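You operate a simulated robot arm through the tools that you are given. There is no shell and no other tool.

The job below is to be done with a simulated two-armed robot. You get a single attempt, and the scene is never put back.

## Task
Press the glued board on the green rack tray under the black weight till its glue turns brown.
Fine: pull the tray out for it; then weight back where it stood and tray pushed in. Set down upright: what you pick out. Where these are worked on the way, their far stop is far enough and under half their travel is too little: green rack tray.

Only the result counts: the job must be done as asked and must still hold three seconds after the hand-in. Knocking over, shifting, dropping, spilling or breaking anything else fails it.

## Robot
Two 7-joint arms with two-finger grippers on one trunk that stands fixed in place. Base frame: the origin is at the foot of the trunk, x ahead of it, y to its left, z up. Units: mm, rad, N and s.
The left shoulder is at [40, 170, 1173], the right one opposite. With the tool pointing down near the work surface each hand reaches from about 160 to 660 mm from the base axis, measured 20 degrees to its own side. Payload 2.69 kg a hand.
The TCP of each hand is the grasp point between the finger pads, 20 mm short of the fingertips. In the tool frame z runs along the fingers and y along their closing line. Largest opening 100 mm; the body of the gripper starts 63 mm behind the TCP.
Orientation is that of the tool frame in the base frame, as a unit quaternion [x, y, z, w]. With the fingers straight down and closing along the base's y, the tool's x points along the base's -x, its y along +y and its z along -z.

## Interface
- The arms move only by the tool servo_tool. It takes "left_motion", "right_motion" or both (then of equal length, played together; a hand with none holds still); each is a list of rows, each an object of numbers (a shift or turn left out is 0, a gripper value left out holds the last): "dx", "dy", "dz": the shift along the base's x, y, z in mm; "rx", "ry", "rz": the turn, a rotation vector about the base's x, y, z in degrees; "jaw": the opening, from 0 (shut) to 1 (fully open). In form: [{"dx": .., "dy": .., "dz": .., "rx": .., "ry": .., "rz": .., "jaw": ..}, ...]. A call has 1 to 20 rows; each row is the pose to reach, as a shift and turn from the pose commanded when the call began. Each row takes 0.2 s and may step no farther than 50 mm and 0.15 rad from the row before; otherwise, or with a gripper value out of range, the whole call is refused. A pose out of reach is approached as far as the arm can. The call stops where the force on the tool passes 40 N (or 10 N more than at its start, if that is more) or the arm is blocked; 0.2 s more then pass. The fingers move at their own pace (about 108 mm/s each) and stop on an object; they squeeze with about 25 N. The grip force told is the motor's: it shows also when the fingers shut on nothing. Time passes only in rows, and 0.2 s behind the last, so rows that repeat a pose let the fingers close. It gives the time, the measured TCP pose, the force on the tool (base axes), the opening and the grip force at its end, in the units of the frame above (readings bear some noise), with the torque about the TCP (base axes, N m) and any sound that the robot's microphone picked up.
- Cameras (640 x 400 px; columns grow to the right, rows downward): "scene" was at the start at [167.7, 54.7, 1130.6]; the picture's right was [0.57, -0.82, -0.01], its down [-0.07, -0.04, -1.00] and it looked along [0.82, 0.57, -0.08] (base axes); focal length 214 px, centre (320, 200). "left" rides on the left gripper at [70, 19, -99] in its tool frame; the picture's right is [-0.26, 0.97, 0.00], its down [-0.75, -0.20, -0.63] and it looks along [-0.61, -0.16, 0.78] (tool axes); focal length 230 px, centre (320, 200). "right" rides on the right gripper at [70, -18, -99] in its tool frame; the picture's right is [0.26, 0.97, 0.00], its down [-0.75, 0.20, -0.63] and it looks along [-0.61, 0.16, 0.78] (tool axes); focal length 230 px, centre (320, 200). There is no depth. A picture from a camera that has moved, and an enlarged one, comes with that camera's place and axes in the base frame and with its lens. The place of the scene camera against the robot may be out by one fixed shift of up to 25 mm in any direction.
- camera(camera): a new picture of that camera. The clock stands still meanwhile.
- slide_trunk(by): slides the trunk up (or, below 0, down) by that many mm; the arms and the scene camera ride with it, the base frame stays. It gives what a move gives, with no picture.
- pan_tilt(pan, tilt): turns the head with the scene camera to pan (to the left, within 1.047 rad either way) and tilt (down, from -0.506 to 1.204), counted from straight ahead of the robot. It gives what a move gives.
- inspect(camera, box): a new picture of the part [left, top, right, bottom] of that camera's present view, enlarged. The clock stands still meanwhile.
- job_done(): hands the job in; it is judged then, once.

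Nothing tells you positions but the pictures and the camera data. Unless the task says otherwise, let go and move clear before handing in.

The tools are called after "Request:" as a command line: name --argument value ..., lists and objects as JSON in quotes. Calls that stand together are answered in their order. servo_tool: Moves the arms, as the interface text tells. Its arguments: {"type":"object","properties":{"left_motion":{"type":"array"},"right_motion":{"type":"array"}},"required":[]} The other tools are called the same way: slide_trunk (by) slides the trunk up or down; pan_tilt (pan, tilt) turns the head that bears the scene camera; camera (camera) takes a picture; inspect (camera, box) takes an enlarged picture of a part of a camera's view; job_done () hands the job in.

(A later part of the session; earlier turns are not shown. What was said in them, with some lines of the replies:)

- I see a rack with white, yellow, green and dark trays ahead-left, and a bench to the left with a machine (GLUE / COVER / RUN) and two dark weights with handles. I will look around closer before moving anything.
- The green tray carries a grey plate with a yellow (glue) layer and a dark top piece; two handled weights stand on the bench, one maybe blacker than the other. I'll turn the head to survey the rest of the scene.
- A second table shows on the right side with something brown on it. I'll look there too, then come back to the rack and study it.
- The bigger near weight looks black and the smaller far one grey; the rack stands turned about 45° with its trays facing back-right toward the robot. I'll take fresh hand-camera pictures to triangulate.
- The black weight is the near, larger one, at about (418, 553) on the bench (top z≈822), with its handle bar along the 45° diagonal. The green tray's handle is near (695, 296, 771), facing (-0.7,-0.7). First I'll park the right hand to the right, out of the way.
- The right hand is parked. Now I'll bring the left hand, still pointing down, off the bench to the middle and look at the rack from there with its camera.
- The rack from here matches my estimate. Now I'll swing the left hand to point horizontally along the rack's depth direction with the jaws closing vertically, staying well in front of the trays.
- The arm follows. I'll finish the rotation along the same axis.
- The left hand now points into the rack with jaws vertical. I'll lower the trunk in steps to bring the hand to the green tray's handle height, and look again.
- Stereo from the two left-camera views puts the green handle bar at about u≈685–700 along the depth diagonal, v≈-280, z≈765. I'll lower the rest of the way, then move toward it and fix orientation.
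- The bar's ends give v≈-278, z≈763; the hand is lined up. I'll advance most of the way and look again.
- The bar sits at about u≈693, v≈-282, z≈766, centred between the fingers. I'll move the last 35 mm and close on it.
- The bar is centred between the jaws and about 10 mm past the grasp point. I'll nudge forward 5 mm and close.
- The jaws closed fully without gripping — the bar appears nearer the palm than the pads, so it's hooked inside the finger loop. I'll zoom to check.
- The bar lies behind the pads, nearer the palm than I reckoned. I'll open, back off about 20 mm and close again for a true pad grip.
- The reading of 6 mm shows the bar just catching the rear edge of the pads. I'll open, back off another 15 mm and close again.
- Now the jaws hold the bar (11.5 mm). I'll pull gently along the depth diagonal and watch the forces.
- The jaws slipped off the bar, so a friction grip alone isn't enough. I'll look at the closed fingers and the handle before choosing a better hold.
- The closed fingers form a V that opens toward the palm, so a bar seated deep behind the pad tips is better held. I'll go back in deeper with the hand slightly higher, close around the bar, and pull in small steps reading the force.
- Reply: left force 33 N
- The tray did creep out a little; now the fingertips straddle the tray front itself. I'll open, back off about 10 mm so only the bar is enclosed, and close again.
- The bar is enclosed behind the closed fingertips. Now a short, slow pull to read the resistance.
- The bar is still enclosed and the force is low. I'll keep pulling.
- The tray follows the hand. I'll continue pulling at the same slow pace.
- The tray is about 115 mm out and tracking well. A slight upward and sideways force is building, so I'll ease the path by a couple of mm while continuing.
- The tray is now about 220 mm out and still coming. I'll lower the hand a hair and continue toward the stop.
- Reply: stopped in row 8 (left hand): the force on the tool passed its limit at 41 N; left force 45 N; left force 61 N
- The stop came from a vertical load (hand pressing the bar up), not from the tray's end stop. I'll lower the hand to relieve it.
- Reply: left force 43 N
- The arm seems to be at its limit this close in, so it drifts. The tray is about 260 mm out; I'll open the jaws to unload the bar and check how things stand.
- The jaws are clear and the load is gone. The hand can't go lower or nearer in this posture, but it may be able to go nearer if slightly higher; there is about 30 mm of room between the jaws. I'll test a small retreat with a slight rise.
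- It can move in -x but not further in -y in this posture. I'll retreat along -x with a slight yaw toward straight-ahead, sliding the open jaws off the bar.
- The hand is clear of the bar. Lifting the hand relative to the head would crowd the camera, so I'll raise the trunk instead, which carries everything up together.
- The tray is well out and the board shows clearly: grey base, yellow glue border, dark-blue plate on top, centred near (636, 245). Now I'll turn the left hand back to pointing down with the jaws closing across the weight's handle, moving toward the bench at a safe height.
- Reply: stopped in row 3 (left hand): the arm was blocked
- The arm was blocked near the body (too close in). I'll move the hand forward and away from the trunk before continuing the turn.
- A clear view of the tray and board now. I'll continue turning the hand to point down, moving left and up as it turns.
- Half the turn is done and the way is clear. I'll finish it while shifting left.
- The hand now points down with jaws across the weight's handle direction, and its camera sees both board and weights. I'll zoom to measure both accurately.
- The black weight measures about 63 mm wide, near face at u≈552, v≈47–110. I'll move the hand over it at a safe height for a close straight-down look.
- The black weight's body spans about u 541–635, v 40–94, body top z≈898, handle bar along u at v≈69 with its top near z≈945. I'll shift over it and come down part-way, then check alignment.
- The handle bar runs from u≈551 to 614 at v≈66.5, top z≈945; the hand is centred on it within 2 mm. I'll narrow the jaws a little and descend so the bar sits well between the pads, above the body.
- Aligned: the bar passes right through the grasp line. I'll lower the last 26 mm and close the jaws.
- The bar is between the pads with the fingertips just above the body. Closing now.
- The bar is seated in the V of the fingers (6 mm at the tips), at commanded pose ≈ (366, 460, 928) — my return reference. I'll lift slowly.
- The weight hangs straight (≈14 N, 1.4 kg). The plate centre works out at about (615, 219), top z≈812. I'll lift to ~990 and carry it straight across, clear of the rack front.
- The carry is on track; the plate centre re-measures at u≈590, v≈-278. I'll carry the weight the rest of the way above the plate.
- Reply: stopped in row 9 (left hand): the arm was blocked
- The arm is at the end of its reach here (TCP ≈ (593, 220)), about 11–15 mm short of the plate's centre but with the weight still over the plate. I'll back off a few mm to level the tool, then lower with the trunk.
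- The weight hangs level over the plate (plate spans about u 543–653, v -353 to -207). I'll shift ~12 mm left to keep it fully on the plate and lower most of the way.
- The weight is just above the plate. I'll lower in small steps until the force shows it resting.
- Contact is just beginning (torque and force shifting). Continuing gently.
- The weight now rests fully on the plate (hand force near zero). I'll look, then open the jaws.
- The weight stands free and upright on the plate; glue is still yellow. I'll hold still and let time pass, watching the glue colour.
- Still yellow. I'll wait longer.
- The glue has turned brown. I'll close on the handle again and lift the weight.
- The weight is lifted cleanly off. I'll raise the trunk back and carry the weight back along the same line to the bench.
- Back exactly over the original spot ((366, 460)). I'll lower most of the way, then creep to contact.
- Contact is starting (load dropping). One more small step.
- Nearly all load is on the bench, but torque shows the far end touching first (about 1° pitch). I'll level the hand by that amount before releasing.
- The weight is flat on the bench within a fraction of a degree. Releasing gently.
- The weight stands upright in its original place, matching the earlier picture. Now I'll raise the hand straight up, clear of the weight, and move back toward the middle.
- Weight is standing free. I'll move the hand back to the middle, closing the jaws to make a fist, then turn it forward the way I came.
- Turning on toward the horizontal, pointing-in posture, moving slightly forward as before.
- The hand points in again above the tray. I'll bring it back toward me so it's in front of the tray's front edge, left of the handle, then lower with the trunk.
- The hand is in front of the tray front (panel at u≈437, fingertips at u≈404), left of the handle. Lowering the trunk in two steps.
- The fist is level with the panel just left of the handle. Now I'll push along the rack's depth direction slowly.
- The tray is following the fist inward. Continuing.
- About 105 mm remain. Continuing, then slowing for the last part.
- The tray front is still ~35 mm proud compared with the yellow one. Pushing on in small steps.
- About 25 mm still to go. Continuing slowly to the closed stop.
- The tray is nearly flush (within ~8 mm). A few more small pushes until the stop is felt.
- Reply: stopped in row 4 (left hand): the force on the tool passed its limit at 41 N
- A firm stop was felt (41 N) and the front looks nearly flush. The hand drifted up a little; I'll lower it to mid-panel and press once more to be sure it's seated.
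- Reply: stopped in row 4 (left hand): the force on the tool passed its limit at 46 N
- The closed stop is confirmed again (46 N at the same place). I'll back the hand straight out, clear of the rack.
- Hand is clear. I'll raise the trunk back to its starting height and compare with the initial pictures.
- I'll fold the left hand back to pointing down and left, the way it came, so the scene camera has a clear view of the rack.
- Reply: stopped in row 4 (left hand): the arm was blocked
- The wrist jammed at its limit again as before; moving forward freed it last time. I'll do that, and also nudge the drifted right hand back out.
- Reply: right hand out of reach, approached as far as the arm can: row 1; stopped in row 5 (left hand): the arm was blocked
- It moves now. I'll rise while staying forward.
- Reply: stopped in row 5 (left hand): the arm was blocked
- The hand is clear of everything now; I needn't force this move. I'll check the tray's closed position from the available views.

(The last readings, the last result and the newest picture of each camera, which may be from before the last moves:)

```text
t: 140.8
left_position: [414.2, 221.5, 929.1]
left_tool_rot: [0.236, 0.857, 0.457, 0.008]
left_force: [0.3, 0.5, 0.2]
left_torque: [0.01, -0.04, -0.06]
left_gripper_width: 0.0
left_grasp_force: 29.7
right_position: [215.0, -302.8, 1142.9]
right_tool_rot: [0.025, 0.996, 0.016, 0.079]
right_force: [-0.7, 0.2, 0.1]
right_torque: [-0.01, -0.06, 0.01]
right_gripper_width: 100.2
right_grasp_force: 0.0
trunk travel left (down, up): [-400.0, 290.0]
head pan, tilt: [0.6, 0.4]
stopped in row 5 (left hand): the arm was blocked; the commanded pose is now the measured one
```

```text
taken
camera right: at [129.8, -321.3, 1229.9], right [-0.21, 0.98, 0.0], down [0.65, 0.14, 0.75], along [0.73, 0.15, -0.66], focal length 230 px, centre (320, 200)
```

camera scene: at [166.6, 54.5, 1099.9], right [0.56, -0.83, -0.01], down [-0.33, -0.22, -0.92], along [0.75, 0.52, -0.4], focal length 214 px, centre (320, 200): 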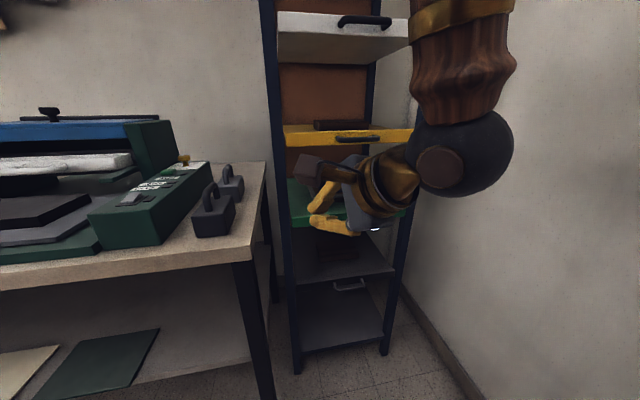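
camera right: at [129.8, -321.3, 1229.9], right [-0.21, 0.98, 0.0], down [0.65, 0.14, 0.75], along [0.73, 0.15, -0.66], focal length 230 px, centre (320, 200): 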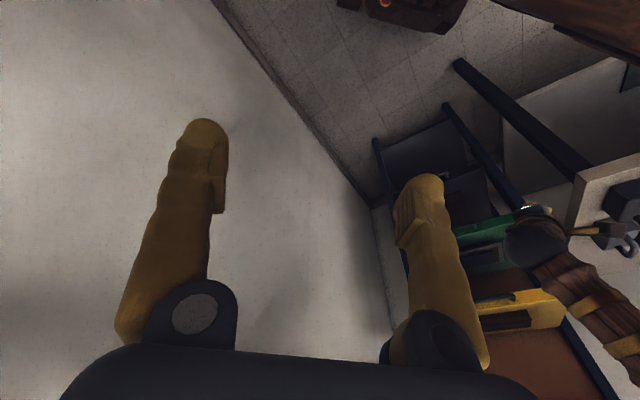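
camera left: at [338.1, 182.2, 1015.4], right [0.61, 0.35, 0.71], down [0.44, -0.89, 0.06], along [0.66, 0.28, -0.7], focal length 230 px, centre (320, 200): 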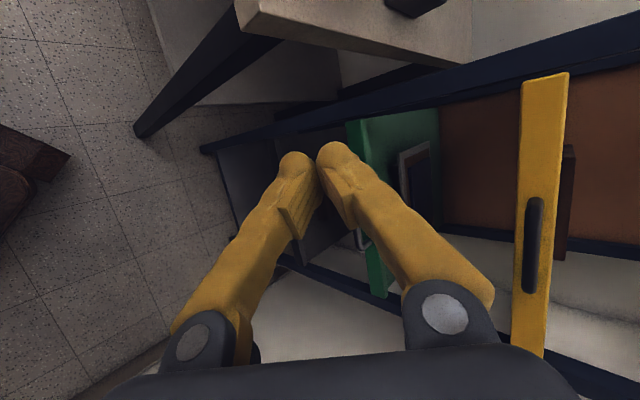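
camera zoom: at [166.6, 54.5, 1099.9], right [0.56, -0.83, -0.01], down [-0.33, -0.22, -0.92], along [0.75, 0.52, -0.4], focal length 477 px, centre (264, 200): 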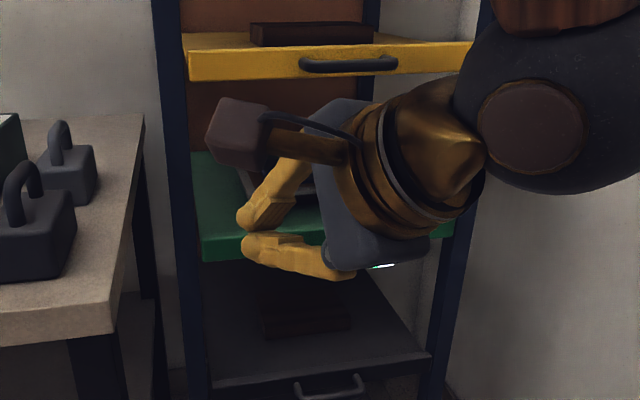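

The left-bottom and right corners of the green front match the initial picture. I'll repeat the exact earlier head pose and zoom for a direct comparison.

Request:
pan_tilt --pan 0.45 --tilt 0.45

Request:
inspect --camera "scene" --box '[200, 80, 440, 260]'

Request:
inspect --camera "scene" --box '[120, 140, 240, 250]'

```text
t: 141.5
left_position: [418.0, 220.4, 930.8]
left_tool_rot: [0.236, 0.858, 0.457, 0.011]
left_force: [0.2, -0.1, 0.8]
left_torque: [0.02, -0.01, 0.01]
left_gripper_width: 0.1
left_grasp_force: 29.7
right_position: [219.0, -302.6, 1141.7]
right_tool_rot: [0.025, 0.997, 0.016, 0.077]
right_force: [1.0, 0.6, -0.3]
right_torque: [0.01, 0.0, -0.02]
right_gripper_width: 100.1
right_grasp_force: 0.1
trunk travel left (down, up): [-400.0, 290.0]
head pan, tilt: [0.45, 0.45]
```

```text
2.22 times, centred on (320, 170) of scene
camera zoom: at [175.2, 42.1, 1094.7], right [0.44, -0.9, -0.01], down [-0.41, -0.19, -0.89], along [0.8, 0.39, -0.45], focal length 477 px, centre (320, 267)
```

zoom: 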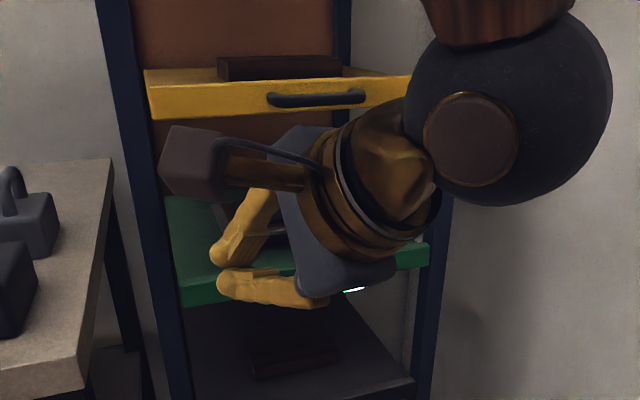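

```text
3.64 times, centred on (180, 195) of scene
camera zoom: at [175.2, 42.1, 1094.7], right [0.44, -0.9, -0.01], down [-0.41, -0.19, -0.89], along [0.8, 0.39, -0.45], focal length 780 px, centre (829, 218)
```

zoom: 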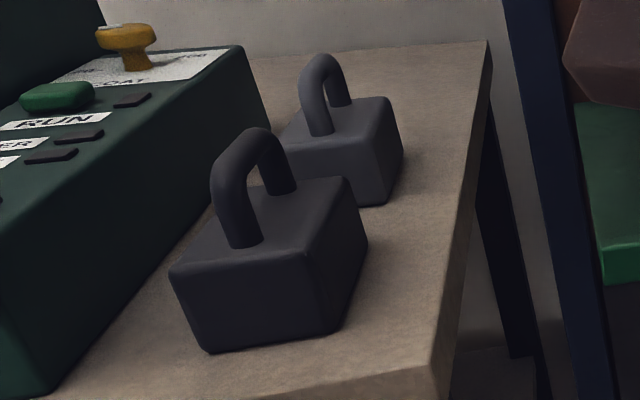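

The weight matches its original place exactly and the green corner matches within a few mm. To get an unobstructed look I'll turn the left hand down and away, slowly.

Request:
servo_tool --left_motion '[{"dx": 4, "dy": 4, "dz": 2, "rx": -4.5, "ry": -1.74, "rz": 5.8}, {"dx": 8, "dy": 8, "dz": 4, "rx": -9.1, "ry": -3.5, "rz": 11.6}, {"dx": 12, "dy": 12, "dz": 8, "rx": -13.6, "ry": -5.2, "rz": 17.4}, {"dx": 15, "dy": 16, "dz": 12, "rx": -18.1, "ry": -7.0, "rz": 23.2}, {"dx": 18, "dy": 20, "dz": 16, "rx": -22.7, "ry": -8.7, "rz": 29.0}, {"dx": 20, "dy": 25, "dz": 22, "rx": -27.2, "ry": -10.5, "rz": 34.8}]'

Request:
camera --camera "scene"

```text
t: 142.9
left_position: [440.5, 240.0, 956.1]
left_tool_rot: [-0.075, 0.964, 0.256, 0.012]
left_force: [-0.1, -0.3, 0.8]
left_torque: [0.01, -0.02, 0.01]
left_gripper_width: 0.1
left_grasp_force: 29.3
right_position: [217.5, -302.6, 1142.8]
right_tool_rot: [0.024, 0.997, 0.017, 0.078]
right_force: [0.4, -0.2, -0.4]
right_torque: [-0.01, 0.0, 0.0]
right_gripper_width: 100.1
right_grasp_force: 0.0
trunk travel left (down, up): [-400.0, 290.0]
head pan, tilt: [0.45, 0.45]
```

```text
taken
camera scene: at [174.8, 42.3, 1094.7], right [0.43, -0.9, -0.01], down [-0.41, -0.19, -0.89], along [0.8, 0.39, -0.45], focal length 214 px, centre (320, 200)
```

scene: 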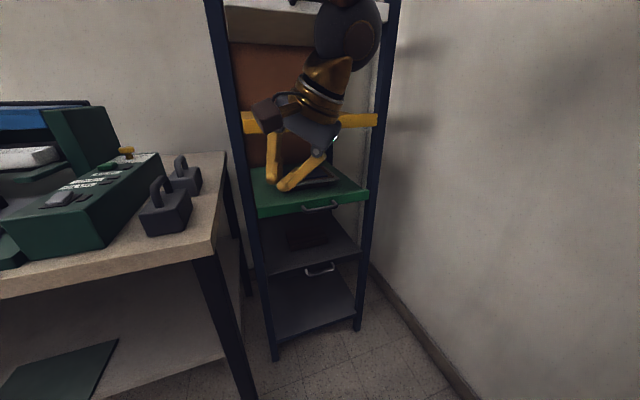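

That worked. I'll complete the turn and lift the hand away to the left and up.

Request:
servo_tool --left_motion '[{"dx": 0, "dy": 6, "dz": 10, "rx": -4.5, "ry": -1.74, "rz": 5.8}, {"dx": 0, "dy": 12, "dz": 22, "rx": -9.1, "ry": -3.5, "rz": 11.6}, {"dx": -2, "dy": 20, "dz": 36, "rx": -13.6, "ry": -5.2, "rz": 17.4}, {"dx": -5, "dy": 28, "dz": 50, "rx": -18.1, "ry": -7.0, "rz": 23.2}, {"dx": -10, "dy": 38, "dz": 66, "rx": -22.7, "ry": -8.7, "rz": 29.0}, {"dx": -15, "dy": 50, "dz": 82, "rx": -27.2, "ry": -10.5, "rz": 34.8}, {"dx": -25, "dy": 65, "dz": 95, "rx": -27.2, "ry": -10.5, "rz": 34.8}, {"dx": -35, "dy": 80, "dz": 110, "rx": -27.2, "ry": -10.5, "rz": 34.8}]'

Request:
inspect --camera "scene" --box '[200, 80, 440, 260]'

Request:
camera --camera "scene"

Request:
camera --camera "left"

```text
t: 144.7
left_position: [402.7, 320.1, 1066.3]
left_tool_rot: [-0.38, 0.925, 0.011, 0.005]
left_force: [0.1, -0.3, -1.2]
left_torque: [0.0, -0.02, 0.01]
left_gripper_width: 0.1
left_grasp_force: 29.5
right_position: [217.2, -304.2, 1142.0]
right_tool_rot: [0.025, 0.997, 0.016, 0.077]
right_force: [0.5, 0.3, 0.4]
right_torque: [0.01, -0.02, -0.01]
right_gripper_width: 99.8
right_grasp_force: 0.0
trunk travel left (down, up): [-400.0, 290.0]
head pan, tilt: [0.45, 0.45]
```

```text
2.22 times, centred on (320, 170) of scene
camera zoom: at [174.5, 42.3, 1094.8], right [0.43, -0.9, -0.01], down [-0.41, -0.19, -0.89], along [0.8, 0.39, -0.45], focal length 477 px, centre (320, 267)
```

zoom: 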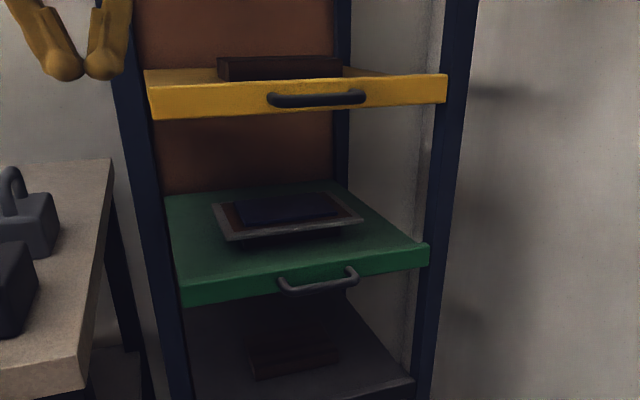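

```text
taken
camera scene: at [174.5, 42.3, 1094.8], right [0.43, -0.9, -0.01], down [-0.41, -0.19, -0.89], along [0.8, 0.39, -0.45], focal length 214 px, centre (320, 200)
```

scene: 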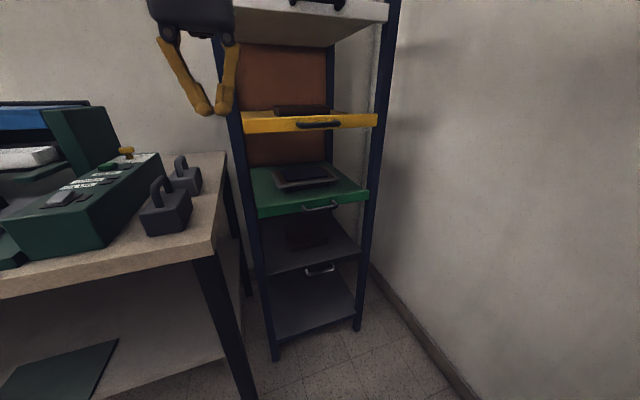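

```text
taken
camera left: at [342.4, 282.6, 1164.5], right [-0.5, 0.87, 0.02], down [0.68, 0.37, 0.64], along [0.55, 0.33, -0.77], focal length 230 px, centre (320, 200)
```

left: 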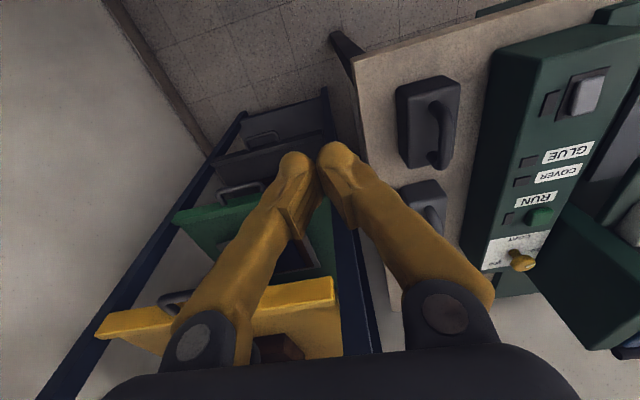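

The view is clear: the green tray is back flush with the others, the board's glue is brown, and the black weight stands upright in its original place. I'll open the empty jaws and take one last look.

Request:
servo_tool --left_motion '[{"jaw": 0.5}, {"jaw": 0.8}, {"jaw": 0.8}, {"jaw": 0.8}]'

Request:
inspect --camera "scene" --box '[120, 140, 400, 280]'

```text
t: 145.7
left_position: [404.1, 320.2, 1065.2]
left_tool_rot: [-0.38, 0.925, 0.011, 0.004]
left_force: [-0.2, 0.2, -0.1]
left_torque: [-0.02, 0.02, 0.01]
left_gripper_width: 79.8
left_grasp_force: 0.1
right_position: [218.8, -304.1, 1143.0]
right_tool_rot: [0.025, 0.997, 0.016, 0.076]
right_force: [-0.4, -0.4, -0.4]
right_torque: [-0.01, -0.05, -0.02]
right_gripper_width: 100.2
right_grasp_force: 0.1
trunk travel left (down, up): [-400.0, 290.0]
head pan, tilt: [0.45, 0.45]
```

```text
2.29 times, centred on (260, 210) of scene
camera zoom: at [175.0, 42.1, 1094.7], right [0.43, -0.9, -0.01], down [-0.41, -0.19, -0.89], along [0.8, 0.39, -0.45], focal length 490 px, centre (457, 177)
```

zoom: 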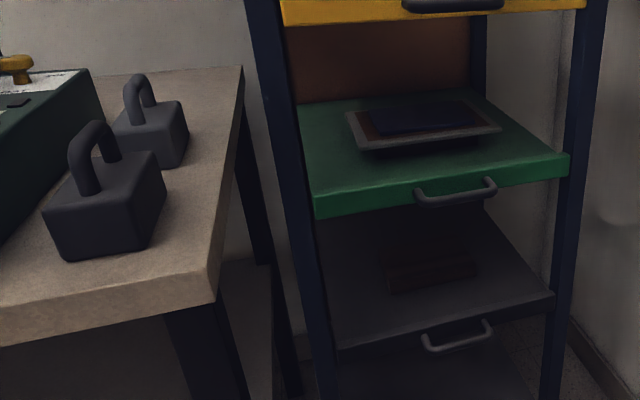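

Everything matches: the weight is back and upright, the tray is closed like its neighbours, the glue is brown, and both hands are clear. Handing in.

Request:
job_done

```text
The job is handed in.
```

I pressed the glued board on the green tray under the black weight until its glue turned brown, and I've handed the job in. I haven't seen the judge's result.

- **Pressing:** I pulled the green tray about 280 mm out and stood the weight on the board's plate. It rested there roughly 10 seconds, slightly off-centre but fully on the plate.
- **Weight:** It is back on the bench, upright. A picture from the same viewpoint as at the start shows it in the same place.
- **Tray:** I pushed it in until it hit a hard stop twice, at about the same place. Its front lines up with the other trays to within a few millimetres. I judged that by eye from the pictures, so it may not be exact.
- **Handle slip:** My first grip on the tray handle slipped off, moving the tray only slightly. I saw nothing else knocked or shifted.

Both hands are empty and clear of the rack and bench.
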